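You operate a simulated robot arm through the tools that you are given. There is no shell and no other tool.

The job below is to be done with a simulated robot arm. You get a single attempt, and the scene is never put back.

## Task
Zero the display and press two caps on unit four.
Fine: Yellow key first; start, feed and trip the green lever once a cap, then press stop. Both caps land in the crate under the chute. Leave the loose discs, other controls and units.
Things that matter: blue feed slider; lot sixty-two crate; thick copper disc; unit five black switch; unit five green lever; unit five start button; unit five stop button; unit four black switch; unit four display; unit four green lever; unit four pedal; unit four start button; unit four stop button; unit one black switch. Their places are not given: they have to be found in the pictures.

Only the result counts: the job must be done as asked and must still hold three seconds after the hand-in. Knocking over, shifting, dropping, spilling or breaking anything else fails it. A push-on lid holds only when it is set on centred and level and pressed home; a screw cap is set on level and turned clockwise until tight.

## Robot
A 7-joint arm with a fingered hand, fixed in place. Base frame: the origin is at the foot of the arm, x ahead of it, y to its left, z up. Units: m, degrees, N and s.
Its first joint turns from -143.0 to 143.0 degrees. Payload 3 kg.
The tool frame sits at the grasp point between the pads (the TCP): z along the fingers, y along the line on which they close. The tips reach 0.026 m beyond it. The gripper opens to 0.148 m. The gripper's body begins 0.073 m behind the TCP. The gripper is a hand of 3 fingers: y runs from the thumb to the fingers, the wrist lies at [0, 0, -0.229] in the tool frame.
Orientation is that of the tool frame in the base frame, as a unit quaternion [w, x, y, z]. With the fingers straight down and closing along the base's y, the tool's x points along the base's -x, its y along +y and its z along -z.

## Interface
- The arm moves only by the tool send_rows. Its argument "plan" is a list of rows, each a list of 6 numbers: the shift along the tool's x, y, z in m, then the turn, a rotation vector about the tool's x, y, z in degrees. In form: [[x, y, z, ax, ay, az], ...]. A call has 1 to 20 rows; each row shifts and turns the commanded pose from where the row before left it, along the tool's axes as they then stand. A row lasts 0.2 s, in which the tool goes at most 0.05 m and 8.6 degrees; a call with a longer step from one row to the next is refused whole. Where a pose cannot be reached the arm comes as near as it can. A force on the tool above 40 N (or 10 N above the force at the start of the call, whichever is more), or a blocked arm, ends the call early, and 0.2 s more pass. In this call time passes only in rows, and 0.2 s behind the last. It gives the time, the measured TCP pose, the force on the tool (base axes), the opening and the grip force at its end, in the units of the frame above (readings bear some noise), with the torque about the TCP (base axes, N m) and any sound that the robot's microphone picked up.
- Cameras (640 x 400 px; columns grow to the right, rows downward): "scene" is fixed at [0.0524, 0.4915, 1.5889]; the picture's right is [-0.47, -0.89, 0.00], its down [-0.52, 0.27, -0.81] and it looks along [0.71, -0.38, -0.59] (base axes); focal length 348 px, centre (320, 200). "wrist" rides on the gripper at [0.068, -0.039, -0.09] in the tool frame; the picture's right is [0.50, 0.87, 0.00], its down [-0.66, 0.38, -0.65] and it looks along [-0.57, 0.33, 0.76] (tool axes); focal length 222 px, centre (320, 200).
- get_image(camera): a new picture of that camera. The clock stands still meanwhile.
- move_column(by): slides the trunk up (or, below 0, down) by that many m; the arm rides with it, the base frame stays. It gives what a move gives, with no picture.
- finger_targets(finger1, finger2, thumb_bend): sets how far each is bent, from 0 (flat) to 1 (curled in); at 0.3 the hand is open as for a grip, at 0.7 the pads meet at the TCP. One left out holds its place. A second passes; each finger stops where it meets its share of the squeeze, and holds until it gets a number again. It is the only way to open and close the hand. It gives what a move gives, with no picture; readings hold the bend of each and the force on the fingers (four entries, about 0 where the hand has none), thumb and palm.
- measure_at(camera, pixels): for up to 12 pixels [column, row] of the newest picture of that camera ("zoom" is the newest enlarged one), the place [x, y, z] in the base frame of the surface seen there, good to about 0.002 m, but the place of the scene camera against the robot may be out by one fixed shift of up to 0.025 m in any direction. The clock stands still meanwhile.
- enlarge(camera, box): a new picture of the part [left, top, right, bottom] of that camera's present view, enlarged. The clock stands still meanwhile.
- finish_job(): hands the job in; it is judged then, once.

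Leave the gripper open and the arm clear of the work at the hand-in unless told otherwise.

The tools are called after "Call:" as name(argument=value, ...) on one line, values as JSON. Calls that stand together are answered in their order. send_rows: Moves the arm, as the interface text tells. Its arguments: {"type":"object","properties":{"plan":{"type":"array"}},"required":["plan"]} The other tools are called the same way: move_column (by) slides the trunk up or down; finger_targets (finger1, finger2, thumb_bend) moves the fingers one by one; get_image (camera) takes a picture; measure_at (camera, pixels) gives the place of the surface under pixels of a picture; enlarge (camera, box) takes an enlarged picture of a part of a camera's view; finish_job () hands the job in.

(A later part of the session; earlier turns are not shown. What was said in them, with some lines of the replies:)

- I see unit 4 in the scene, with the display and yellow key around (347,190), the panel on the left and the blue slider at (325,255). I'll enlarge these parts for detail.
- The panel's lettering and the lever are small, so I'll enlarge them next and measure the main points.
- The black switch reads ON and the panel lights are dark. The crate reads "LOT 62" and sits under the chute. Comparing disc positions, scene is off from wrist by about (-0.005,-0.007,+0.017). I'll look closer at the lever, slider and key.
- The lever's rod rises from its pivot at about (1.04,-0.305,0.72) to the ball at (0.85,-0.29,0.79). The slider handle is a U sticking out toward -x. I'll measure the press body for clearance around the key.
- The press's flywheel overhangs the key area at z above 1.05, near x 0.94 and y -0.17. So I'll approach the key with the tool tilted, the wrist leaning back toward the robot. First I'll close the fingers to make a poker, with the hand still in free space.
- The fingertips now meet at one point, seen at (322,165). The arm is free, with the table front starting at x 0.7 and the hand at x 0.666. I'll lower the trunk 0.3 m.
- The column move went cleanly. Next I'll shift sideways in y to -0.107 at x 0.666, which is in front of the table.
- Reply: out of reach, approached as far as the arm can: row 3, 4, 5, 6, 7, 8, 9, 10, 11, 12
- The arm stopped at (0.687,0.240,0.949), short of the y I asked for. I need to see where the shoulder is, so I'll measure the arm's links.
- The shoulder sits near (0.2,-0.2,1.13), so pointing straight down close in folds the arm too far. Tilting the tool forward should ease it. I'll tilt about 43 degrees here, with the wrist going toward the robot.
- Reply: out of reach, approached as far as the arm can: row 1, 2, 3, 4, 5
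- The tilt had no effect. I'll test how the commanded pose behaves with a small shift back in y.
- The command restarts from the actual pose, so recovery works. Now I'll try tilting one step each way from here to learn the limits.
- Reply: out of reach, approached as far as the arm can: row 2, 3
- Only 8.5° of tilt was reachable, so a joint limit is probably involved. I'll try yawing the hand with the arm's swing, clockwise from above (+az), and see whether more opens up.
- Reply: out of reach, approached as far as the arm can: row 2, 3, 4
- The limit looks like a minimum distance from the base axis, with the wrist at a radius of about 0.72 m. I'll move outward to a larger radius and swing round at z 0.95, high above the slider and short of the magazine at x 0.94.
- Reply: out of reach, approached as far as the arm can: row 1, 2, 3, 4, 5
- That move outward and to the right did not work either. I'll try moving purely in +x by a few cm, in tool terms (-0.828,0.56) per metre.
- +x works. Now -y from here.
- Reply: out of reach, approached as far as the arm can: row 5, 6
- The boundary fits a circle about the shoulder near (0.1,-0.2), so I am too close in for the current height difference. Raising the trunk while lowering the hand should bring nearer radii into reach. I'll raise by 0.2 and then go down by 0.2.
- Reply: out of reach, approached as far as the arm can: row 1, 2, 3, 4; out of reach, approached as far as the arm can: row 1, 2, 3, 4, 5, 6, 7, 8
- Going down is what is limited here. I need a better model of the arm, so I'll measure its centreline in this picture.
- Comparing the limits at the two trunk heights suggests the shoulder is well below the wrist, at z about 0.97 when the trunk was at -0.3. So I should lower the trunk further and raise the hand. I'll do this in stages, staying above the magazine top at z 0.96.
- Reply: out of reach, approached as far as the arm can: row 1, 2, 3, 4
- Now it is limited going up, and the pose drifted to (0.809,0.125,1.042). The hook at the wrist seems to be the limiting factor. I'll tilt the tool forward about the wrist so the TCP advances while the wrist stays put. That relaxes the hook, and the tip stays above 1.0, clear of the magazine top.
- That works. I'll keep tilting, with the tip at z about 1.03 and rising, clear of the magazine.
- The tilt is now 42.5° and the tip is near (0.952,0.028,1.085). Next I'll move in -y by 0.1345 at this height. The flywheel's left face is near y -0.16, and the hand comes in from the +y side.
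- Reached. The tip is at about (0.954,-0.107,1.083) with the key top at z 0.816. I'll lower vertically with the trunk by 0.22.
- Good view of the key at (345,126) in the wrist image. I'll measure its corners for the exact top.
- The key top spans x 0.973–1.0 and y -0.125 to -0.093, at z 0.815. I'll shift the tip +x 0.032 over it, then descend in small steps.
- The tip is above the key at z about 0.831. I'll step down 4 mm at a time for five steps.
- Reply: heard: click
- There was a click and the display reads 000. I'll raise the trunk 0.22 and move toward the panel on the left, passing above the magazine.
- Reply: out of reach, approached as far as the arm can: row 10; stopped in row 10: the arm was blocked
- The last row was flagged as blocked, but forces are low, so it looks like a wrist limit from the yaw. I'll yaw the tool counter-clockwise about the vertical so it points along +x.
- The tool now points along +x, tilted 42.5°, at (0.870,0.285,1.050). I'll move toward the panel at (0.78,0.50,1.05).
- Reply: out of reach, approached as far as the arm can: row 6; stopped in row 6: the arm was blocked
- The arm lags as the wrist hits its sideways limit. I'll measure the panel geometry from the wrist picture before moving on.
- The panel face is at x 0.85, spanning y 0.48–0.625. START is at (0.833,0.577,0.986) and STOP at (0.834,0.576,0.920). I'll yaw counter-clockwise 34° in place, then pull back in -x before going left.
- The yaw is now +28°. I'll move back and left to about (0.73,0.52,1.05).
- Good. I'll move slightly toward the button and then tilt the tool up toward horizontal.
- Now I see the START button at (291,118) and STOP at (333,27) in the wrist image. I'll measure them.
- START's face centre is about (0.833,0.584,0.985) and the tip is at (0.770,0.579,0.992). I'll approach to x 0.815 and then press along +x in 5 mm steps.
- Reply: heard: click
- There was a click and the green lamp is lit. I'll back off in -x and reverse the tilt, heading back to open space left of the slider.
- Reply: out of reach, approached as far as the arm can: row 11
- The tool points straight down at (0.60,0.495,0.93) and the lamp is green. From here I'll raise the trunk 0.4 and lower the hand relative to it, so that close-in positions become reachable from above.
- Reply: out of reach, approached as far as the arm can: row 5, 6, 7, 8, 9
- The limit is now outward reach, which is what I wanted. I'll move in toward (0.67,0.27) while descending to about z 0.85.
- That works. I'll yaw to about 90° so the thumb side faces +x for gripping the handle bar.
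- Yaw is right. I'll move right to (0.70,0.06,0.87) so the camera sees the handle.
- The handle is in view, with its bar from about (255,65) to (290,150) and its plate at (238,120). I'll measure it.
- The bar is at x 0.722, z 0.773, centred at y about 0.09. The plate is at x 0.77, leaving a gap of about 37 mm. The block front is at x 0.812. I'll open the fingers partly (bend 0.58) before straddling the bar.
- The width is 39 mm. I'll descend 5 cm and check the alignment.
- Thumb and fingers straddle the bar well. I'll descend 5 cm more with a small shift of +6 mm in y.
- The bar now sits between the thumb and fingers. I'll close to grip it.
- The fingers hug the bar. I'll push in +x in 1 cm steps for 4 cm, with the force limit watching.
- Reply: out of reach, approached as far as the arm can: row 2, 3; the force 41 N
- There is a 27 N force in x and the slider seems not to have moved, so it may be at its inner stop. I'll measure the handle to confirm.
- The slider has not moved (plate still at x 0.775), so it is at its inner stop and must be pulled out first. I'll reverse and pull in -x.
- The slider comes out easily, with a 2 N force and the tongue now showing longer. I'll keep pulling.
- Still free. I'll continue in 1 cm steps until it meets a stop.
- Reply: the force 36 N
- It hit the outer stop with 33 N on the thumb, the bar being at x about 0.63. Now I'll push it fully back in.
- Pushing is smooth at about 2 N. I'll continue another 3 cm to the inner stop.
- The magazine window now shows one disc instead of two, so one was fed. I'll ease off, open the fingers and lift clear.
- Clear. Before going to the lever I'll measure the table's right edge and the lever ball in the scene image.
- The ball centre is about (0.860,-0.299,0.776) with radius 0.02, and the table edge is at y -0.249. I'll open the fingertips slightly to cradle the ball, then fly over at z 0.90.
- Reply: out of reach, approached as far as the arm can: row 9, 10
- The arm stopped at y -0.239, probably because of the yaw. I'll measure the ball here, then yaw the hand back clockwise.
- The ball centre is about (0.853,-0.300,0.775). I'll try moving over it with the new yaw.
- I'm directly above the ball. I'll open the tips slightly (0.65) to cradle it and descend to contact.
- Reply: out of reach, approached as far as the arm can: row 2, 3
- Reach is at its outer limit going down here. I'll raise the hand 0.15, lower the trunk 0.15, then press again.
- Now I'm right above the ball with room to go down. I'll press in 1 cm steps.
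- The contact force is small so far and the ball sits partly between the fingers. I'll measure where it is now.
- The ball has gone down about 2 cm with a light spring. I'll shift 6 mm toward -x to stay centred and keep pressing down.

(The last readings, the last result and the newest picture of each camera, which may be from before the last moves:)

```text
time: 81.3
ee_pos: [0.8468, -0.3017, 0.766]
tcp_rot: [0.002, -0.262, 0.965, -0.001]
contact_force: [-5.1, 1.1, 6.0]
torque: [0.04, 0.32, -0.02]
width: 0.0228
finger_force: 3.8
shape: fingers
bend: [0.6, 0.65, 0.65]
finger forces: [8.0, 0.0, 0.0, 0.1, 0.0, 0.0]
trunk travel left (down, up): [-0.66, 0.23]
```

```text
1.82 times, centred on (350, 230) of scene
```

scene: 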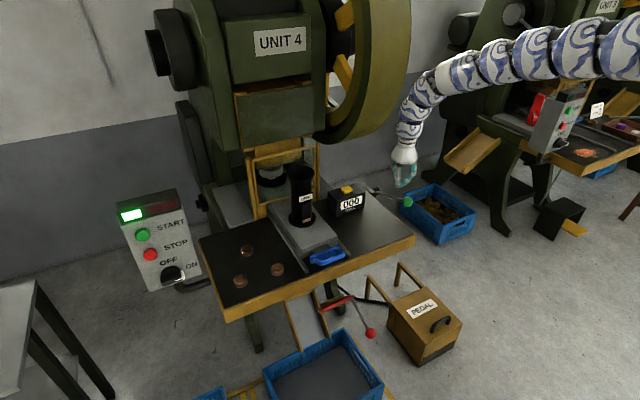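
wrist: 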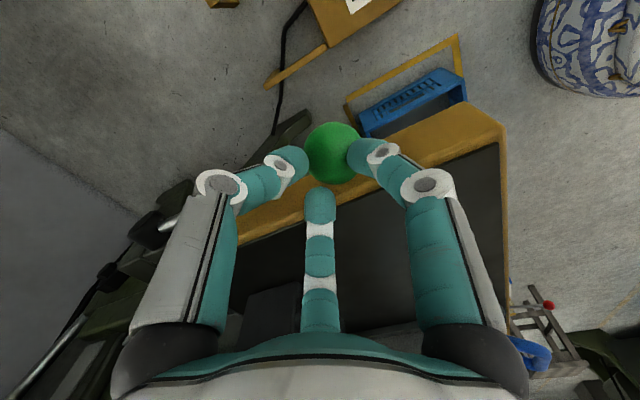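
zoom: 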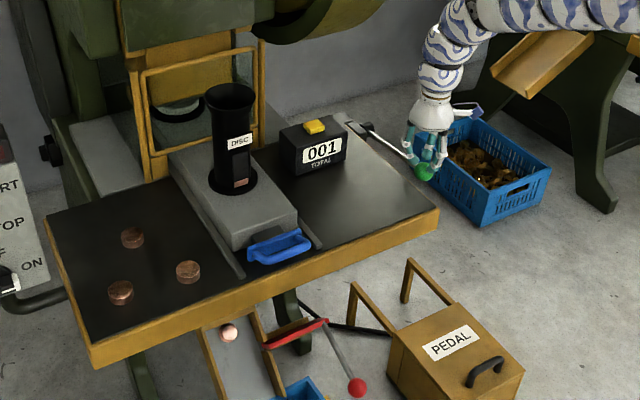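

The display reads 001 and a cap is on the chute at (230,332) in the zoom. I'll raise the hand straight up to release the lever.

Call:
send_rows(plan=[[0, 0, -0.015, 0, 0, 0], [0, 0, -0.015, 0, 0, 0], [0, 0, -0.02, 0, 0, 0], [0, 0, -0.03, 0, 0, 0], [0, 0, -0.03, 0, 0, 0], [0, 0, -0.03, 0, 0, 0]])

Call:
get_image(camera="scene")

Call:
enlarge(camera="scene", box=[230, 120, 450, 260])

Call:
enlarge(camera="scene", box=[240, 270, 400, 400])

```text
time: 82.7
ee_pos: [0.8477, -0.3019, 0.906]
tcp_rot: [0.0, -0.263, 0.965, 0.0]
contact_force: [-0.2, 0.4, 0.4]
torque: [-0.01, -0.01, -0.01]
width: 0.014
finger_force: 0.1
shape: fingers
bend: [0.65, 0.65, 0.65]
finger forces: [0.0, 0.1, 0.1, 0.1, 0.0, 0.0]
trunk travel left (down, up): [-0.66, 0.23]
```

```text
taken
```

scene: 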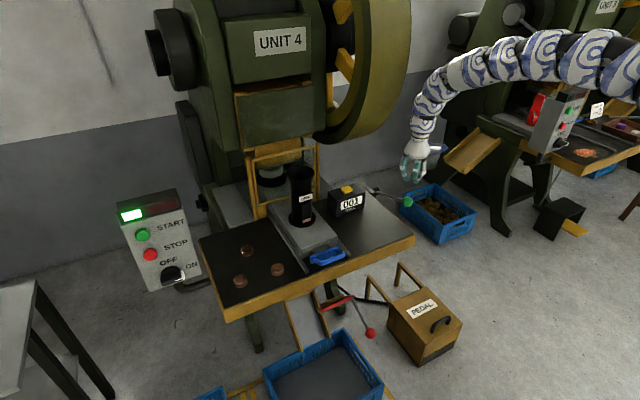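

```text
2.86 times, centred on (340, 190) of scene
```

zoom: 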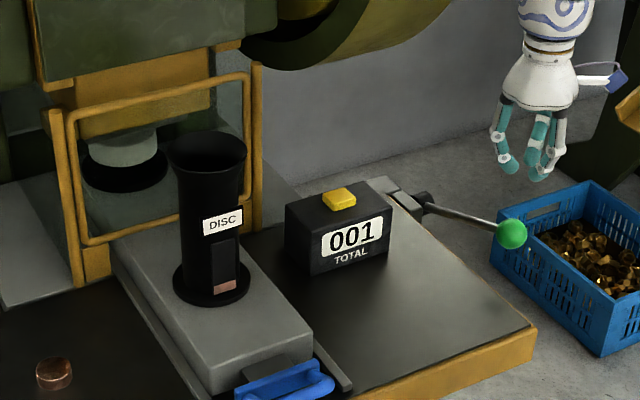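

```text
3.08 times, centred on (320, 335) of scene
```

zoom: 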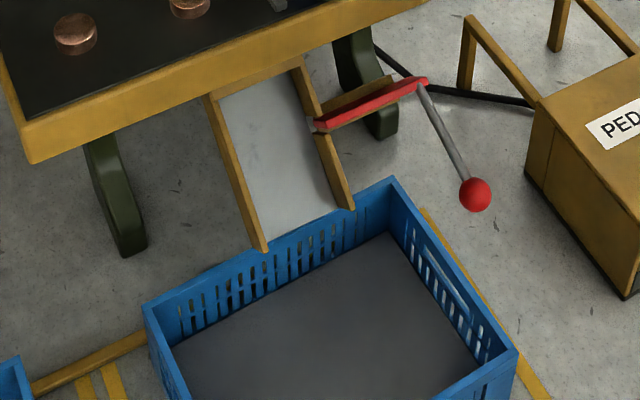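

The lever sprang back and the display reads 001. I can't yet see the cap in the visible part of the crate, so I'll check that from the wrist camera when I return to the slider. I'll raise the trunk and reverse my route.

Call:
move_column(by=0.14)

Call:
send_rows(plan=[[-0.0059, 0.0145, 0.0325, 0, 0, 0], [-0.0059, 0.0145, 0.0325, 0, 0, 0], [-0.0059, 0.0145, 0.0325, 0, 0, 0], [-0.0059, 0.0145, 0.0325, 0, 0, 0], [0, 0, 0, 0, 0, -8.5], [0, 0, 0, 0, 0, -8.5], [0, 0, 0, 0, 0, -8.5], [0, 0, 0, 0, 0, -8.5], [0, 0, 0, 0, 0, -8.5], [0, 0, 0, 0, 0, -8.5], [0, 0, 0, 0, 0, -8.5]])

```text
time: 84.4
ee_pos: [0.8486, -0.3021, 1.0448]
tcp_rot: [0.0, -0.263, 0.965, 0.0]
contact_force: [0.2, 0.8, 0.4]
torque: [0.01, 0.04, 0.02]
width: 0.0138
finger_force: 0.1
shape: fingers
bend: [0.65, 0.65, 0.65]
finger forces: [0.0, 0.0, 0.1, 0.0, 0.0, 0.0]
trunk travel left (down, up): [-0.8, 0.09]
```

```text
time: 86.8
ee_pos: [0.8379, -0.2394, 0.9157]
tcp_rot: [0.0, 0.709, -0.706, 0.001]
contact_force: [-0.4, -0.3, 0.9]
torque: [-0.01, 0.0, -0.01]
width: 0.0141
finger_force: 0.0
shape: fingers
bend: [0.65, 0.65, 0.65]
finger forces: [0.1, 0.0, 0.1, 0.1, 0.0, 0.0]
trunk travel left (down, up): [-0.8, 0.09]
```

Good. Next is moving back over the slider handle.

Call:
send_rows(plan=[[-0.0372, 0.0129, 0, 0, 0, 0], [-0.0372, 0.0129, 0, 0, 0, 0], [-0.0372, 0.0129, 0, 0, 0, 0], [-0.0372, 0.0129, 0, 0, 0, 0], [-0.0372, 0.0129, 0, 0, 0, 0], [-0.0372, 0.0129, 0, 0, 0, 0], [-0.0372, 0.0129, 0, 0, 0, 0], [-0.0372, 0.0129, 0, 0, 0, 0], [-0.0372, 0.0129, 0, 0, 0, 0]])

Call:
finger_targets(finger1=0.58, finger2=0.58, thumb_bend=0.58)

Call:
get_image(camera="wrist")

Call:
enlarge(camera="wrist", box=[240, 0, 420, 120])

```text
time: 88.8
ee_pos: [0.7231, 0.0967, 0.9145]
tcp_rot: [0.0, -0.707, 0.707, 0.0]
contact_force: [-0.6, 0.3, 0.3]
torque: [0.01, 0.01, -0.01]
width: 0.0142
finger_force: 0.1
shape: fingers
bend: [0.65, 0.65, 0.65]
finger forces: [0.0, 0.1, 0.0, 0.1, 0.0, 0.0]
trunk travel left (down, up): [-0.8, 0.09]
```

```text
time: 89.8
ee_pos: [0.7235, 0.0968, 0.9147]
tcp_rot: [0.001, 0.707, -0.707, 0.0]
contact_force: [0.6, -0.6, 0.0]
torque: [-0.01, 0.0, 0.01]
width: 0.0387
finger_force: 0.1
shape: fingers
bend: [0.57, 0.57, 0.57]
finger forces: [0.0, 0.0, 0.0, 0.1, 0.0, 0.1]
trunk travel left (down, up): [-0.8, 0.09]
```

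```text
taken
```

wrist: 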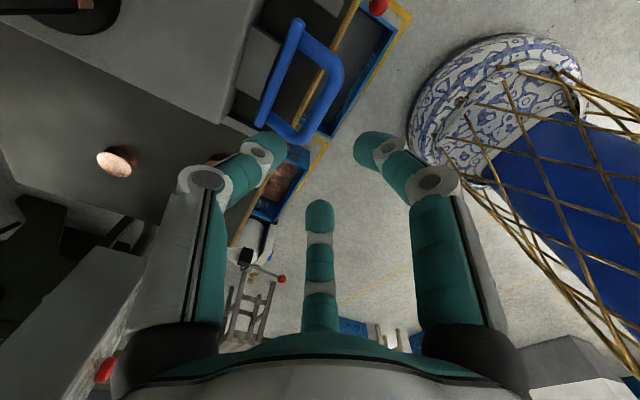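

```text
3.33 times, centred on (330, 60) of wrist
```

zoom: 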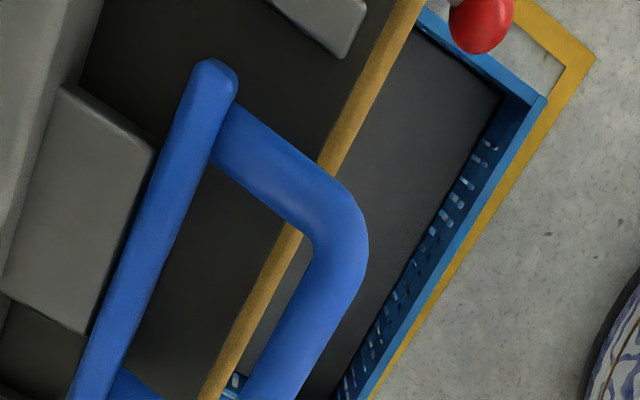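

I don't see the cap from here yet, so I'll measure the crate and chute extents to know where it could be hidden.

Call:
measure_at(camera="zoom", pixels=[[440, 120], [400, 250], [340, 380], [260, 350], [530, 100], [420, 240], [375, 380]])

Call:
measure_at(camera="scene", pixels=[[300, 303], [305, 315], [315, 332], [298, 345], [345, 332], [265, 372], [380, 378], [320, 375], [350, 395], [300, 395], [335, 350]])

Call:
get_image(camera="scene")

```text
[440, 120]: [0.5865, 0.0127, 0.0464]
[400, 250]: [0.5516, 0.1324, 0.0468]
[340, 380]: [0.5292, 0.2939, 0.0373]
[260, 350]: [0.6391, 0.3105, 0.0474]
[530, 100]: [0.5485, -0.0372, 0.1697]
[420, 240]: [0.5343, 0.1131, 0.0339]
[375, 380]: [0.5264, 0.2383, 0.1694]
```

```text
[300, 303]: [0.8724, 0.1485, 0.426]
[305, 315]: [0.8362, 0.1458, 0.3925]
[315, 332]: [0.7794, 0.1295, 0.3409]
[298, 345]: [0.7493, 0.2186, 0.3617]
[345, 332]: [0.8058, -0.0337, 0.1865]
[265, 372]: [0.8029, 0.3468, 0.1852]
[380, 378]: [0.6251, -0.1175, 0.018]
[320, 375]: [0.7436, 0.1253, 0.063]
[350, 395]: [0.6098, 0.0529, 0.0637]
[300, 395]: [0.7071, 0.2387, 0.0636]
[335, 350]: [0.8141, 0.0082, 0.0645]
```

```text
taken
```

scene: 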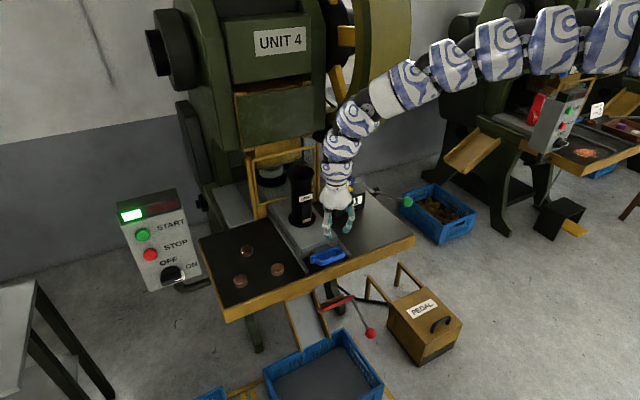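

The crate's robot-side part is out of the scene view, and the handle blocks it in the wrist view. I'll see it during the pull. I'll descend onto the handle as before.

Call:
send_rows(plan=[[0, 0.002, 0.04, 0, 0, 0], [0, 0, 0.04, 0, 0, 0], [0, 0, 0.02, 0, 0, 0], [0, 0, 0.02, 0, 0, 0], [0, 0, 0.02, 0, 0, 0]])

Call:
get_image(camera="wrist")

```text
time: 91.0
ee_pos: [0.7218, 0.0955, 0.775]
tcp_rot: [-0.001, 0.707, -0.707, 0.001]
contact_force: [-0.9, 0.4, -0.1]
torque: [0.0, 0.01, -0.01]
width: 0.0385
finger_force: 0.0
shape: fingers
bend: [0.57, 0.57, 0.57]
finger forces: [0.0, 0.0, 0.1, 0.0, 0.0, 0.0]
trunk travel left (down, up): [-0.8, 0.09]
```

```text
taken
```

wrist: 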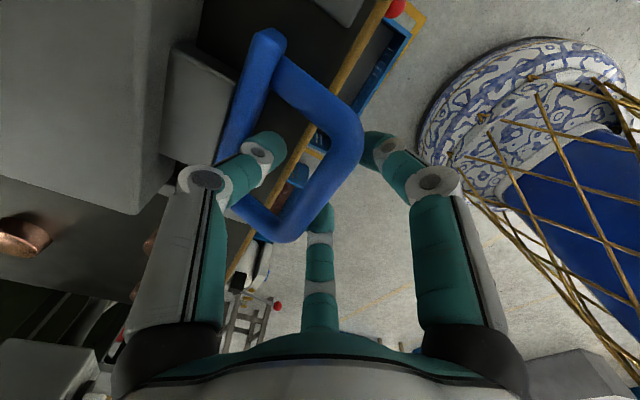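

It straddles the bar as before. I'll close, then pull about 9.5 cm toward -x to the outer stop.

Call:
finger_targets(finger1=0.68, finger2=0.68, thumb_bend=0.68)

Call:
send_rows(plan=[[0, 0.012, 0, 0, 0, 0], [0, 0.012, 0, 0, 0, 0], [0, 0.012, 0, 0, 0, 0], [0, 0.012, 0, 0, 0, 0], [0, 0.012, 0, 0, 0, 0], [0, 0.012, 0, 0, 0, 0], [0, 0.012, 0, 0, 0, 0], [0, 0.008, 0, 0, 0, 0]])

Call:
get_image(camera="wrist")

```text
time: 92.0
ee_pos: [0.7217, 0.0955, 0.7758]
tcp_rot: [0.0, -0.707, 0.707, 0.0]
contact_force: [-1.7, 0.5, -2.6]
torque: [0.0, 0.01, 0.01]
width: 0.0079
finger_force: 1.8
shape: fingers
bend: [0.67, 0.66, 0.68]
finger forces: [1.3, 1.4, 0.1, 0.0, 0.8, 0.1]
trunk travel left (down, up): [-0.8, 0.09]
```

```text
time: 93.8
ee_pos: [0.6299, 0.0961, 0.7751]
tcp_rot: [-0.002, 0.707, -0.707, 0.0]
contact_force: [10.7, -0.5, -0.5]
torque: [0.02, -0.13, 0.01]
width: 0.0141
finger_force: 5.1
shape: fingers
bend: [0.68, 0.68, 0.64]
finger forces: [0.1, 0.0, 0.0, 0.0, 9.7, 0.0]
trunk travel left (down, up): [-0.8, 0.09]
```

```text
taken
```

wrist: 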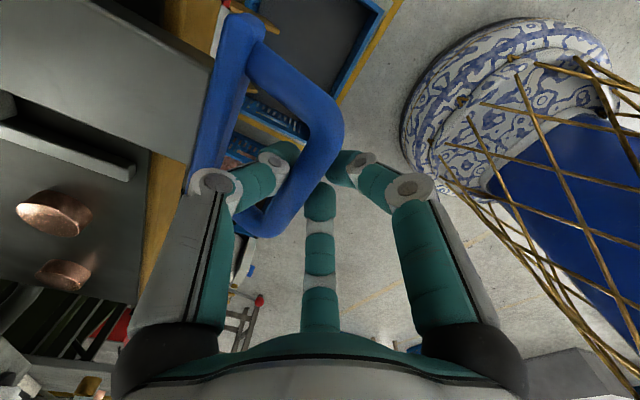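

It's at the outer stop with 10.7 N. I'll nudge 6 mm more to be sure, then check the magazine and crate.

Call:
send_rows(plan=[[0, 0.006, 0, 0, 0, 0]])

Call:
enlarge(camera="wrist", box=[180, 0, 420, 160])

Call:
enlarge(camera="scene", box=[240, 150, 400, 400])

```text
time: 94.2
ee_pos: [0.6246, 0.0956, 0.7743]
tcp_rot: [-0.002, 0.707, -0.707, 0.0]
contact_force: [18.1, -0.5, 4.9]
torque: [-0.01, -0.29, -0.03]
width: 0.0199
finger_force: 7.9
shape: fingers
bend: [0.68, 0.68, 0.62]
finger forces: [0.0, 0.0, 0.0, 0.1, 15.5, 0.0]
trunk travel left (down, up): [-0.8, 0.09]
```

```text
2.50 times, centred on (300, 80) of wrist
```

zoom: 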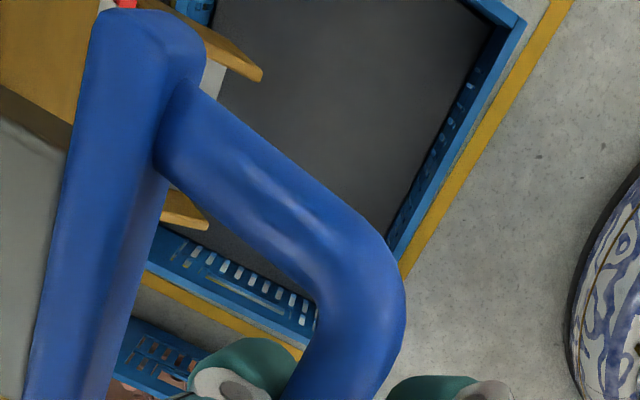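

```text
1.60 times, centred on (320, 275) of scene
```

zoom: 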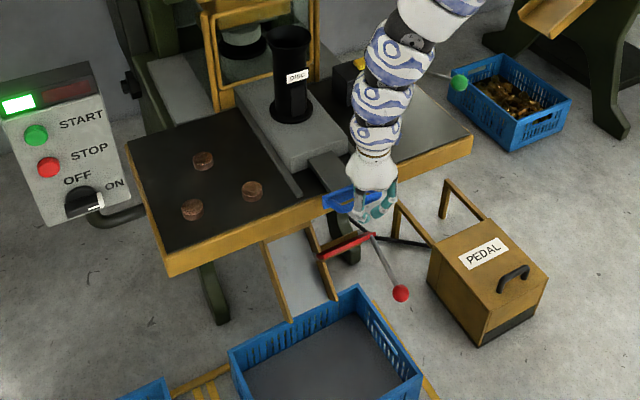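

The last visible disc has dropped from the window. Now I'll push fully in, +x by about 10.5 cm.

Call:
send_rows(plan=[[0, -0.012, 0, 0, 0, 0], [0, -0.012, 0, 0, 0, 0], [0, -0.012, 0, 0, 0, 0], [0, -0.012, 0, 0, 0, 0], [0, -0.012, 0, 0, 0, 0], [0, -0.012, 0, 0, 0, 0], [0, -0.012, 0, 0, 0, 0], [0, -0.01, 0, 0, 0, 0], [0, -0.006, 0, 0, 0, 0], [0, -0.006, 0, 0, 0, 0]])

Call:
get_image(camera="wrist")

```text
time: 96.4
ee_pos: [0.7263, 0.0936, 0.7755]
tcp_rot: [-0.001, -0.706, 0.708, 0.0]
contact_force: [-11.1, 1.0, -1.5]
torque: [0.02, 0.06, 0.04]
width: 0.0107
finger_force: 5.6
shape: fingers
bend: [0.66, 0.66, 0.68]
finger forces: [5.1, 5.4, 0.1, 0.0, 0.1, 0.0]
trunk travel left (down, up): [-0.8, 0.09]
```

```text
taken
```

wrist: 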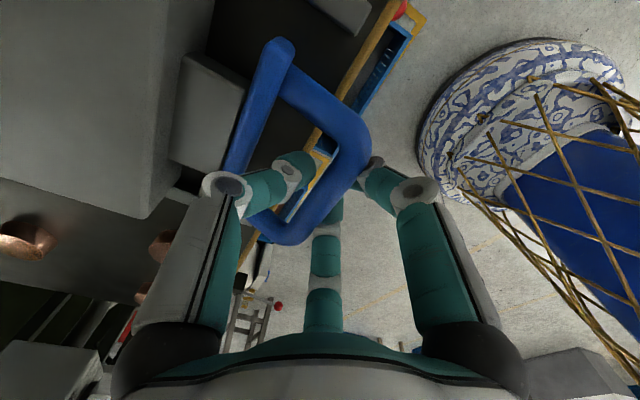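

It's at the inner stop with 11 N. I'll push 4 mm more for certainty, ease off, open, and lift.

Call:
send_rows(plan=[[0, -0.005, 0, 0, 0, 0]])

Call:
measure_at(camera="wrist", pixels=[[280, 60], [255, 110], [205, 130]])

Call:
send_rows(plan=[[0, 0.004, 0, 0, 0, 0], [0, 0.004, 0, 0, 0, 0]])

Call:
finger_targets(finger1=0.58, finger2=0.58, thumb_bend=0.58)

Call:
send_rows(plan=[[0, 0, -0.015, 0, 0, 0], [0, 0, -0.02, 0, 0, 0], [0, 0, -0.04, 0, 0, 0], [0, 0, -0.04, 0, 0, 0], [0, 0, -0.03, 0, 0, 0]])

Call:
get_image(camera="scene")

```text
time: 96.8
ee_pos: [0.7316, 0.0948, 0.7754]
tcp_rot: [-0.001, -0.707, 0.707, 0.001]
contact_force: [-18.1, -0.6, -0.8]
torque: [-0.02, 0.18, 0.02]
width: 0.0155
finger_force: 8.6
shape: fingers
bend: [0.64, 0.65, 0.68]
finger forces: [8.4, 9.2, 0.1, 0.0, 0.0, 0.0]
trunk travel left (down, up): [-0.8, 0.09]
```

```text
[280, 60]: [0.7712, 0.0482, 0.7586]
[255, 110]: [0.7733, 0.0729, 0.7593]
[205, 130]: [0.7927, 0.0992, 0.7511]
```

```text
time: 97.4
ee_pos: [0.7262, 0.0944, 0.7757]
tcp_rot: [0.001, -0.707, 0.707, 0.0]
contact_force: [-8.1, 0.8, -4.0]
torque: [0.04, 0.1, 0.03]
width: 0.0113
finger_force: 4.5
shape: fingers
bend: [0.66, 0.65, 0.68]
finger forces: [4.5, 4.5, 0.1, 0.1, 0.1, 0.1]
trunk travel left (down, up): [-0.8, 0.09]
```

```text
time: 98.4
ee_pos: [0.7271, 0.095, 0.7758]
tcp_rot: [0.0, -0.706, 0.708, -0.001]
contact_force: [-1.1, 0.3, 0.7]
torque: [-0.04, 0.01, 0.03]
width: 0.0379
finger_force: 0.6
shape: fingers
bend: [0.57, 0.57, 0.58]
finger forces: [0.0, 0.0, 0.0, 0.1, 1.1, 0.0]
trunk travel left (down, up): [-0.8, 0.09]
```

```text
time: 99.6
ee_pos: [0.7261, 0.0947, 0.9207]
tcp_rot: [0.0, 0.707, -0.707, 0.0]
contact_force: [-0.4, -0.5, 0.6]
torque: [0.01, 0.03, 0.01]
width: 0.0393
finger_force: 0.2
shape: fingers
bend: [0.57, 0.57, 0.57]
finger forces: [0.0, 0.0, 0.1, 0.0, 0.0, 0.0]
trunk travel left (down, up): [-0.8, 0.09]
```

```text
taken
```

scene: 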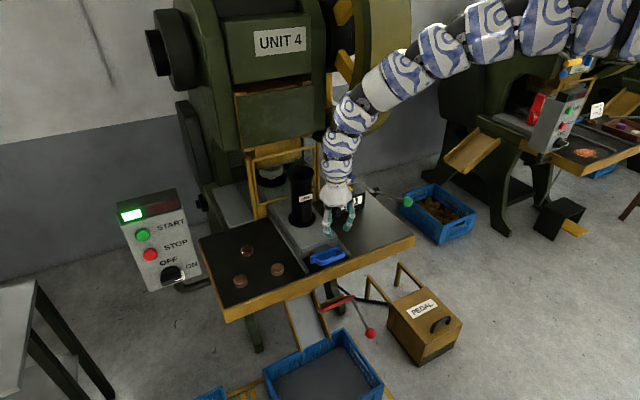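

Lifted clear. I'll check that the slider stayed in, then go to the lever by the same route.

Call:
get_image(camera="wrist")

Call:
finger_targets(finger1=0.65, finger2=0.65, thumb_bend=0.65)

Call:
send_rows(plan=[[0.0371, -0.0125, 0, 0, 0, 0], [0.0371, -0.0125, 0, 0, 0, 0], [0.0371, -0.0125, 0, 0, 0, 0], [0.0371, -0.0125, 0, 0, 0, 0], [0.0371, -0.0125, 0, 0, 0, 0], [0.0371, -0.0125, 0, 0, 0, 0], [0.0371, -0.0125, 0, 0, 0, 0], [0.0371, -0.0125, 0, 0, 0, 0], [0.0371, -0.0125, 0, 0, 0, 0], [0, 0, 0, 0, 0, 8.5], [0, 0, 0, 0, 0, 8.5], [0, 0, 0, 0, 0, 8.5], [0, 0, 0, 0, 0, 8.5], [0, 0, 0, 0, 0, 8.5], [0, 0, 0, 0, 0, 8.5], [0, 0, 0, 0, 0, 8.5]])

```text
taken
```

wrist: 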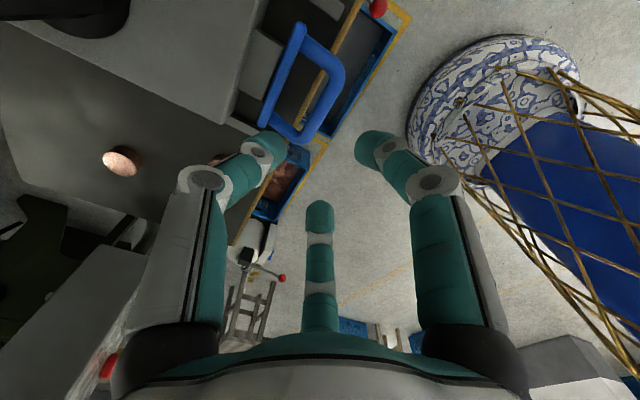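

```text
time: 100.6
ee_pos: [0.7271, 0.0948, 0.9199]
tcp_rot: [0.0, -0.707, 0.707, -0.001]
contact_force: [0.9, 0.6, -0.5]
torque: [-0.02, -0.03, 0.0]
width: 0.0145
finger_force: 0.0
shape: fingers
bend: [0.65, 0.65, 0.65]
finger forces: [0.0, 0.0, 0.0, 0.1, 0.0, 0.1]
trunk travel left (down, up): [-0.8, 0.09]
```

```text
time: 104.0
ee_pos: [0.838, -0.2387, 0.9195]
tcp_rot: [0.0, -0.261, 0.965, 0.0]
contact_force: [0.1, 0.0, 0.2]
torque: [0.02, 0.02, 0.01]
width: 0.0142
finger_force: 0.1
shape: fingers
bend: [0.65, 0.65, 0.65]
finger forces: [0.0, 0.1, 0.0, 0.1, 0.0, 0.1]
trunk travel left (down, up): [-0.8, 0.09]
```

On route. I'll move over the ball while rising, then lower the trunk.

Call:
send_rows(plan=[[0.0068, -0.0196, -0.025, 0, 0, 0], [0.0068, -0.0196, -0.025, 0, 0, 0], [0.0068, -0.0196, -0.025, 0, 0, 0]])

Call:
move_column(by=-0.14)

Call:
get_image(camera="wrist")

```text
time: 104.8
ee_pos: [0.8478, -0.3014, 0.9935]
tcp_rot: [0.001, -0.262, 0.965, 0.0]
contact_force: [-0.5, 0.2, 0.1]
torque: [-0.02, -0.02, 0.03]
width: 0.0142
finger_force: 0.1
shape: fingers
bend: [0.65, 0.65, 0.65]
finger forces: [0.1, 0.1, 0.1, 0.0, 0.0, 0.1]
trunk travel left (down, up): [-0.8, 0.09]
```

```text
time: 106.4
ee_pos: [0.8491, -0.3011, 0.8543]
tcp_rot: [0.001, -0.263, 0.965, 0.0]
contact_force: [0.6, 0.1, -0.1]
torque: [0.0, -0.01, 0.01]
width: 0.0144
finger_force: 0.1
shape: fingers
bend: [0.65, 0.65, 0.65]
finger forces: [0.0, 0.0, 0.1, 0.1, 0.0, 0.0]
trunk travel left (down, up): [-0.66, 0.23]
```

```text
taken
```

wrist: 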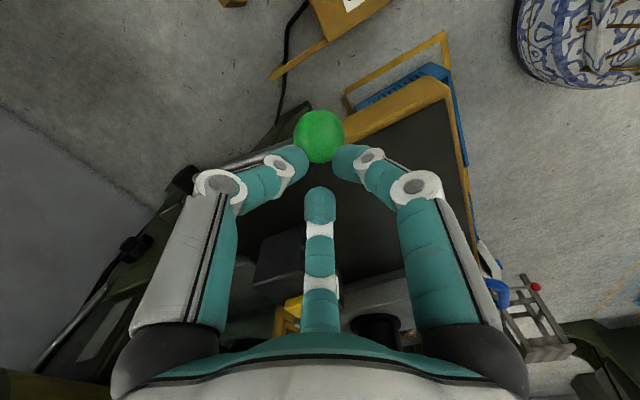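

The ball is centred below the tips. I'll press down in one stroke to TCP z about 0.766, as before.

Call:
send_rows(plan=[[0, 0, 0.01, 0, 0, 0], [0, 0, 0.01, 0, 0, 0], [0, 0, 0.01, 0, 0, 0], [0, 0, 0.01, 0, 0, 0], [0, 0, 0.01, 0, 0, 0], [0, 0, 0.01, 0, 0, 0], [0, 0, 0.01, 0, 0, 0], [0, 0, 0.01, 0, 0, 0], [0, 0, 0.009, 0, 0, 0]])

Call:
enlarge(camera="scene", box=[240, 120, 460, 340])

```text
time: 108.4
ee_pos: [0.8481, -0.2998, 0.7644]
tcp_rot: [0.0, -0.262, 0.965, 0.0]
contact_force: [-8.1, 0.0, 5.5]
torque: [-0.06, 0.41, 0.03]
width: 0.0258
finger_force: 5.0
shape: fingers
bend: [0.58, 0.65, 0.65]
finger forces: [10.1, 0.0, 0.0, 0.1, 0.1, 0.0]
trunk travel left (down, up): [-0.66, 0.23]
```

```text
1.82 times, centred on (350, 230) of scene
```

zoom: 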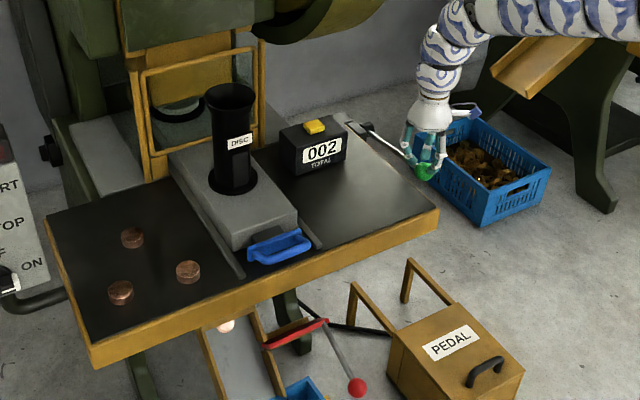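

The display reads 002 and the second cap is at the top of the chute, at (226,325) in the zoom. I'll release the lever and look at the crate.

Call:
send_rows(plan=[[0, 0, -0.015, 0, 0, 0], [0, 0, -0.015, 0, 0, 0]])

Call:
enlarge(camera="scene", box=[240, 240, 440, 400])

Call:
send_rows(plan=[[0, 0, -0.02, 0, 0, 0], [0, 0, -0.03, 0, 0, 0], [0, 0, -0.03, 0, 0, 0], [0, 0, -0.03, 0, 0, 0]])

Call:
get_image(camera="scene")

Call:
enlarge(camera="scene", box=[240, 240, 440, 400])

```text
time: 109.0
ee_pos: [0.8488, -0.3006, 0.7941]
tcp_rot: [0.001, -0.263, 0.965, -0.001]
contact_force: [-3.8, -0.3, 4.6]
torque: [0.03, 0.22, 0.03]
width: 0.0204
finger_force: 3.1
shape: fingers
bend: [0.61, 0.65, 0.65]
finger forces: [5.8, 0.0, 0.1, 0.0, 0.1, 0.0]
trunk travel left (down, up): [-0.66, 0.23]
```

```text
2.50 times, centred on (340, 320) of scene
```

zoom: 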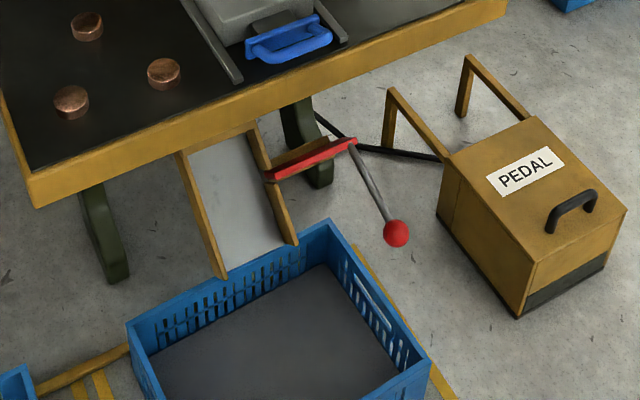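

```text
time: 110.0
ee_pos: [0.8488, -0.3009, 0.9034]
tcp_rot: [0.0, -0.262, 0.965, 0.0]
contact_force: [0.2, 0.2, 0.5]
torque: [-0.02, 0.0, -0.02]
width: 0.0139
finger_force: 0.0
shape: fingers
bend: [0.65, 0.65, 0.65]
finger forces: [0.0, 0.1, 0.1, 0.0, 0.0, 0.1]
trunk travel left (down, up): [-0.66, 0.23]
```

```text
taken
```

scene: 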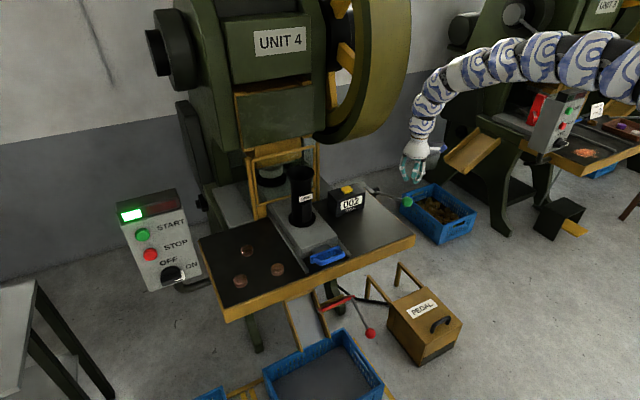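

```text
2.50 times, centred on (340, 320) of scene
```

zoom: 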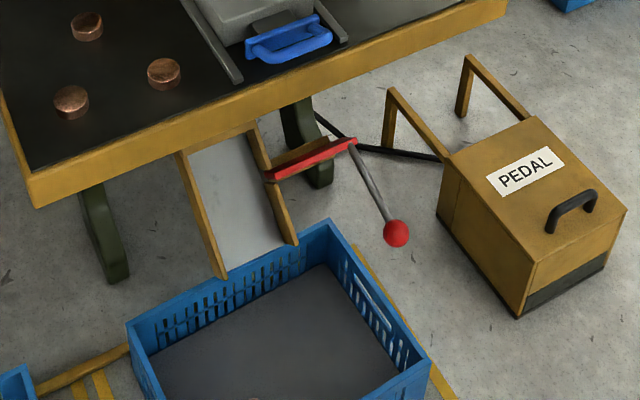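

The display shows 002. Next I'll return left for STOP: trunk up, then back over the table. On the way I'll look into the crate with the wrist camera.

Call:
move_column(by=0.14)

Call:
send_rows(plan=[[-0.0059, 0.0145, 0.0325, 0, 0, 0], [-0.0059, 0.0145, 0.0325, 0, 0, 0], [-0.0059, 0.0145, 0.0325, 0, 0, 0], [-0.0059, 0.0145, 0.0325, 0, 0, 0], [-0.00855, 0.0403, 0.0027, 0, 0, 0], [-0.00855, 0.0403, 0.0027, 0, 0, 0], [-0.00855, 0.0403, 0.0027, 0, 0, 0], [-0.00855, 0.0403, 0.0027, 0, 0, 0], [-0.00855, 0.0403, 0.0027, 0, 0, 0], [-0.00855, 0.0403, 0.0027, 0, 0, 0], [-0.00855, 0.0403, 0.0027, 0, 0, 0], [-0.00855, 0.0403, 0.0027, 0, 0, 0], [-0.00855, 0.0403, 0.0027, 0, 0, 0], [-0.00855, 0.0403, 0.0027, 0, 0, 0], [-0.00855, 0.0403, 0.0027, 0, 0, 0], [-0.00855, 0.0403, 0.0027, 0, 0, 0], [-0.00855, 0.0403, 0.0027, 0, 0, 0]])

Call:
get_image(camera="scene")

Call:
get_image(camera="wrist")

```text
time: 111.7
ee_pos: [0.8486, -0.3014, 1.0428]
tcp_rot: [0.0, -0.263, 0.965, 0.0]
contact_force: [-0.7, 0.1, -0.2]
torque: [0.03, 0.02, 0.0]
width: 0.0144
finger_force: 0.0
shape: fingers
bend: [0.65, 0.65, 0.65]
finger forces: [0.1, 0.0, 0.0, 0.0, 0.1, 0.0]
trunk travel left (down, up): [-0.8, 0.09]
```

```text
time: 115.3
ee_pos: [0.6726, 0.2703, 0.8786]
tcp_rot: [0.001, -0.262, 0.965, 0.0]
contact_force: [0.0, 1.0, 0.1]
torque: [0.02, -0.01, -0.01]
width: 0.0144
finger_force: 0.1
shape: fingers
bend: [0.65, 0.65, 0.65]
finger forces: [0.0, 0.1, 0.0, 0.0, 0.0, 0.0]
trunk travel left (down, up): [-0.8, 0.09]
```

```text
taken
```

scene: 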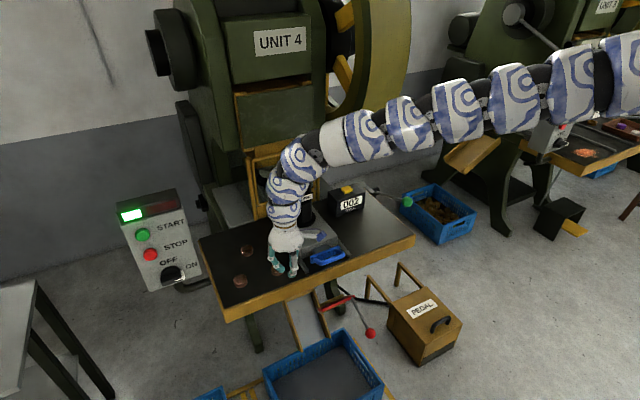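

```text
taken
```

wrist: 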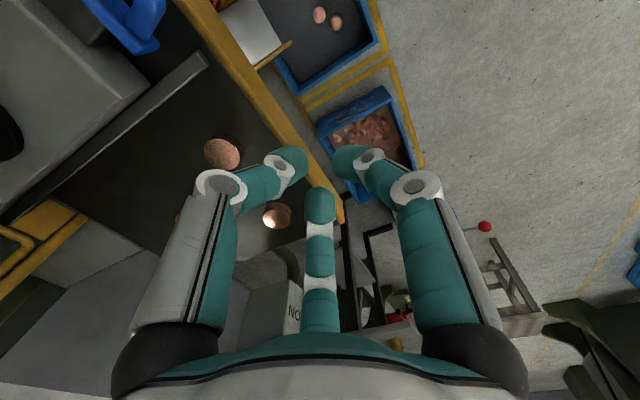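

Both caps lie in the lot 62 crate, at (320,15) and (336,22) in the wrist image. Next is STOP. I'll close the fingers, go back out to the left and up, then lower the trunk, which is the reverse of my earlier path.

Call:
finger_targets(finger1=0.7, finger2=0.7, thumb_bend=0.7)

Call:
send_rows(plan=[[-0.0033, 0.0362, -0.0215, 0, 0, 0], [-0.0033, 0.0362, -0.0215, 0, 0, 0], [-0.0033, 0.0362, -0.0215, 0, 0, 0], [-0.0033, 0.0362, -0.0215, 0, 0, 0], [-0.0033, 0.0362, -0.0215, 0, 0, 0], [-0.0033, 0.0362, -0.0215, 0, 0, 0], [-0.0038, 0.0018, -0.04, 0, 0, 0], [-0.0038, 0.0018, -0.04, 0, 0, 0], [-0.0038, 0.0018, -0.04, 0, 0, 0], [-0.0038, 0.0018, -0.04, 0, 0, 0], [-0.0038, 0.0018, -0.04, 0, 0, 0], [-0.0038, 0.0018, -0.04, 0, 0, 0], [-0.0038, 0.0018, -0.04, 0, 0, 0], [-0.0038, 0.0018, -0.04, 0, 0, 0]])

```text
time: 116.3
ee_pos: [0.6729, 0.2702, 0.8796]
tcp_rot: [0.001, -0.263, 0.965, 0.001]
contact_force: [-0.1, -0.4, -0.4]
torque: [-0.02, 0.02, 0.0]
width: 0.0002
finger_force: 0.1
shape: fingers
bend: [0.69, 0.69, 0.7]
finger forces: [0.0, 0.0, 0.1, 0.1, 0.0, 0.0]
trunk travel left (down, up): [-0.8, 0.09]
```

```text
time: 119.3
ee_pos: [0.5921, 0.4918, 1.3276]
tcp_rot: [0.002, -0.263, 0.965, 0.0]
contact_force: [0.1, 0.3, 0.7]
torque: [0.01, -0.06, -0.01]
width: 0.0
finger_force: 0.1
shape: fingers
bend: [0.7, 0.69, 0.7]
finger forces: [0.0, 0.0, 0.0, 0.0, 0.1, 0.0]
trunk travel left (down, up): [-0.8, 0.09]
```

Now I'll lower the trunk 0.466, which includes the 66 mm by which STOP is lower than START.

Call:
move_column(by=-0.466)

Call:
send_rows(plan=[[-0.0338, 0, -0.0025, 0, -8.5, 0], [-0.0338, 0, -0.0025, 0, -8.5, 0], [-0.0338, 0, -0.0025, 0, -8.5, 0], [-0.0338, 0, -0.0025, 0, -8.5, 0], [-0.0338, 0, -0.0025, 0, -8.5, 0]])

Call:
get_image(camera="scene")

```text
refused: -0.466 is not a number from -0.4 to 0.4
```

```text
time: 120.5
ee_pos: [0.7277, 0.5728, 1.3866]
tcp_rot: [0.35, -0.246, 0.899, 0.095]
contact_force: [0.3, 0.1, -0.1]
torque: [0.02, -0.03, 0.04]
width: 0.0
finger_force: 0.1
shape: fingers
bend: [0.7, 0.69, 0.7]
finger forces: [0.0, 0.0, 0.1, 0.0, 0.1, 0.0]
trunk travel left (down, up): [-0.8, 0.09]
```

```text
taken
```

scene: 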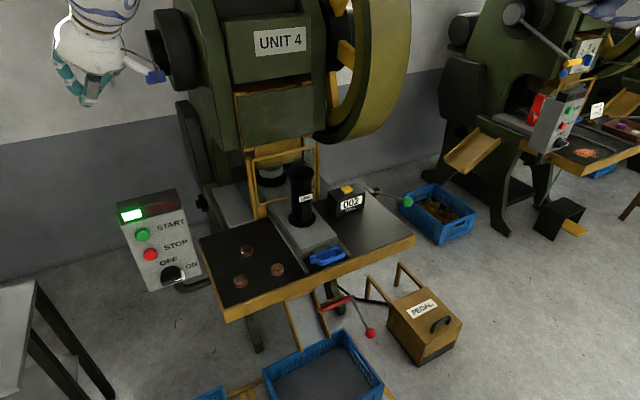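

The single trunk move was over the 0.4 limit, so only the tilt ran, safely up high. TCP is at (0.728,0.573,1.387), in front of the panel face by 10 cm. I'll lower in two moves.

Call:
move_column(by=-0.4)

Call:
move_column(by=-0.06)

Call:
send_rows(plan=[[0, 0, 0, 0, -8.5, 0], [0, 0, 0, 0, -8.5, 0], [0, 0, 0, 0, -8.5, 0], [0, 0, 0, 0, -8.5, 0]])

Call:
get_image(camera="wrist")

Call:
get_image(camera="scene")

```text
time: 124.3
ee_pos: [0.7283, 0.5718, 0.9882]
tcp_rot: [0.351, -0.245, 0.899, 0.095]
contact_force: [0.8, 0.2, -1.0]
torque: [0.04, -0.02, 0.0]
width: 0.0
finger_force: 0.0
shape: fingers
bend: [0.7, 0.69, 0.7]
finger forces: [0.1, 0.0, 0.1, 0.0, 0.0, 0.0]
trunk travel left (down, up): [-0.4, 0.49]
```

```text
time: 125.3
ee_pos: [0.7286, 0.5728, 0.9274]
tcp_rot: [0.35, -0.245, 0.899, 0.095]
contact_force: [1.1, -0.7, 0.1]
torque: [-0.01, -0.01, -0.01]
width: 0.0
finger_force: 0.0
shape: fingers
bend: [0.7, 0.69, 0.7]
finger forces: [0.0, 0.1, 0.1, 0.0, 0.0, 0.0]
trunk travel left (down, up): [-0.34, 0.55]
```

```text
time: 126.3
ee_pos: [0.7298, 0.5743, 0.9276]
tcp_rot: [0.598, -0.207, 0.757, 0.164]
contact_force: [1.1, -0.2, 1.2]
torque: [0.04, 0.01, 0.0]
width: 0.0001
finger_force: 0.1
shape: fingers
bend: [0.7, 0.69, 0.7]
finger forces: [0.0, 0.0, 0.0, 0.1, 0.0, 0.0]
trunk travel left (down, up): [-0.34, 0.55]
```

```text
taken
```

wrist: 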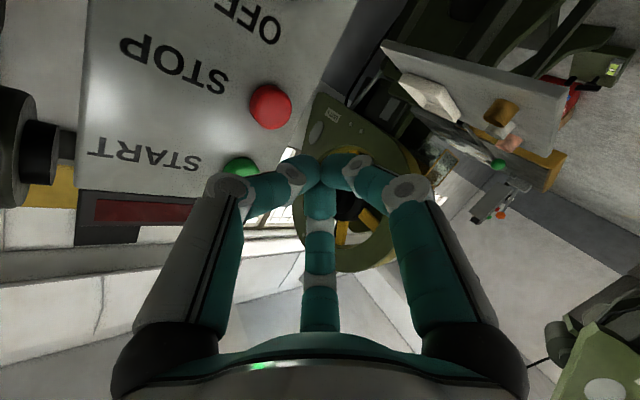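

```text
taken
```

scene: 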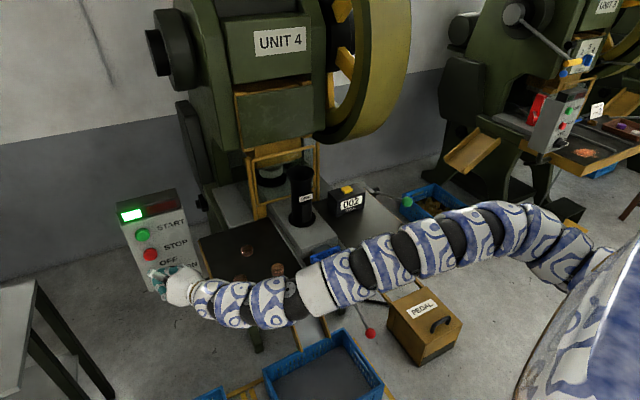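

The STOP button shows at (270,106) in the wrist image. I'll measure it before pressing.

Call:
measure_at(camera="wrist", pixels=[[270, 106], [258, 100], [284, 112], [272, 92], [266, 122], [240, 165]])

```text
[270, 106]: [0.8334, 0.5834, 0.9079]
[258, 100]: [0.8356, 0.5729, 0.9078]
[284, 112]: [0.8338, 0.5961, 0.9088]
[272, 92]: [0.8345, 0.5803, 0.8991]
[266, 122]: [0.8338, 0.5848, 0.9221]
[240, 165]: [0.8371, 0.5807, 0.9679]
```

STOP's centre is about (0.833,0.584,0.912). I'll approach and press along +x in 5 mm steps.

Call:
send_rows(plan=[[-0.002, -0.0175, 0.026, 0, 0, 0], [-0.002, -0.0175, 0.026, 0, 0, 0], [-0.001, -0.00255, 0.0042, 0, 0, 0], [-0.001, -0.00255, 0.0042, 0, 0, 0], [-0.001, -0.00255, 0.0042, 0, 0, 0], [-0.001, -0.00255, 0.0042, 0, 0, 0], [-0.001, -0.00255, 0.0042, 0, 0, 0]])

Call:
get_image(camera="wrist")

Call:
enlarge(camera="scene", box=[100, 180, 220, 300])

```text
time: 127.9
ee_pos: [0.8154, 0.5675, 0.9197]
tcp_rot: [0.598, -0.207, 0.757, 0.163]
contact_force: [-3.9, 0.0, 1.2]
torque: [0.03, -0.02, 0.06]
width: 0.0001
finger_force: 2.7
shape: fingers
bend: [0.69, 0.7, 0.7]
finger forces: [0.0, 3.7, 0.0, 0.0, 0.8, 0.0]
trunk travel left (down, up): [-0.34, 0.55]
heard: click
```

```text
taken
```

wrist: 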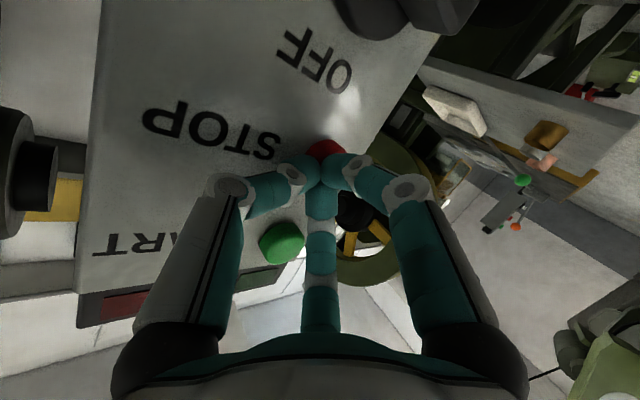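

```text
3.33 times, centred on (160, 240) of scene
```

zoom: 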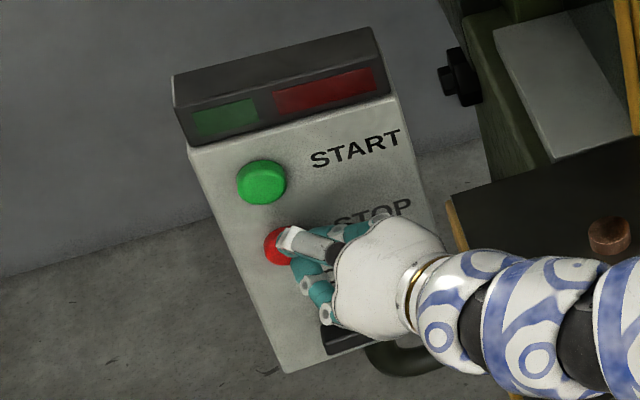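

There was a click and the green lamp is off. I'll back away in -x, raise the trunk, and open the hand.

Call:
send_rows(plan=[[0.007, 0.0178, -0.0293, 0, 0, 0], [0.007, 0.0178, -0.0293, 0, 0, 0], [0.007, 0.0178, -0.0293, 0, 0, 0]])

Call:
move_column(by=0.35)

Call:
finger_targets(finger1=0.3, finger2=0.3, thumb_bend=0.3)

Call:
get_image(camera="scene")

Call:
enlarge(camera="scene", box=[100, 120, 440, 340])

```text
time: 128.7
ee_pos: [0.7145, 0.5953, 0.9509]
tcp_rot: [0.612, -0.223, 0.737, 0.181]
contact_force: [0.0, -0.5, -1.8]
torque: [0.18, -0.1, 0.01]
width: 0.0
finger_force: 0.0
shape: fingers
bend: [0.69, 0.7, 0.7]
finger forces: [0.1, 0.0, 0.0, 0.0, 0.1, 0.0]
out of reach, approached as far as the arm can: row 3
trunk travel left (down, up): [-0.34, 0.55]
```

```text
time: 132.2
ee_pos: [0.7105, 0.5952, 1.2767]
tcp_rot: [0.598, -0.22, 0.749, 0.183]
contact_force: [-0.8, 0.1, 0.2]
torque: [0.02, 0.04, 0.0]
width: 0.0002
finger_force: 0.0
shape: fingers
bend: [0.69, 0.7, 0.7]
finger forces: [0.0, 0.0, 0.0, 0.0, 0.1, 0.0]
trunk travel left (down, up): [-0.69, 0.2]
```

```text
time: 133.2
ee_pos: [0.7106, 0.5956, 1.2762]
tcp_rot: [0.598, -0.221, 0.749, 0.183]
contact_force: [-0.4, -0.5, 0.6]
torque: [-0.02, -0.01, 0.01]
width: 0.1262
finger_force: 0.1
shape: fingers
bend: [0.3, 0.3, 0.3]
finger forces: [0.0, 0.1, 0.0, 0.1, 0.0, 0.0]
trunk travel left (down, up): [-0.69, 0.2]
```

```text
taken
```

scene: 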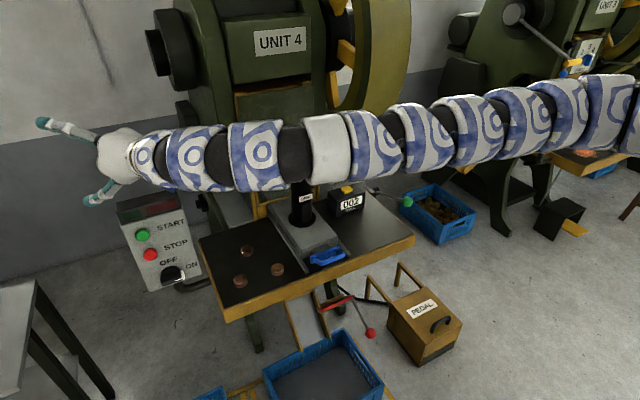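

```text
1.82 times, centred on (270, 230) of scene
```

zoom: 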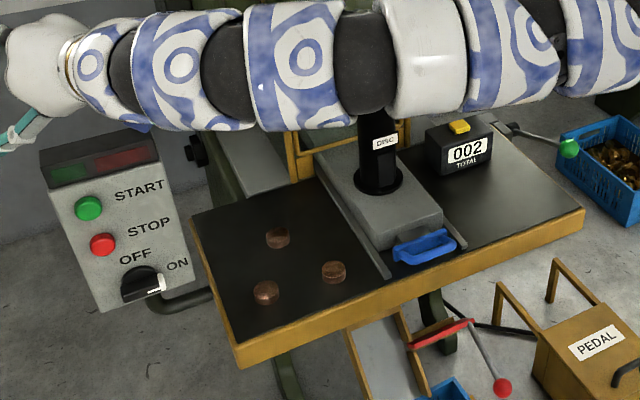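

The display reads 002 and the lamp is off. The black switch is still ON, the loose discs are untouched, the lever is up and the slider is in. The hand is open and clear of the work, so I'm handing in.

Call:
finish_job()

```text
The job is handed in.
```

The job on unit four is done and handed in. The display was zeroed with the yellow key, two caps were pressed, and the machine was stopped.

- **Caps:** the display now reads 002, and I saw both caps lying in the lot 62 crate.
- **Controls:** I pressed START once, fed and tripped the green lever once per cap, then pressed STOP. The green lamp is off, the slider is pushed in and the lever is back up.
- **Left alone:** the loose discs, the black switch (still ON), the pedal and the other units were not touched.
- **Arm:** the hand is open, raised clear of the work.
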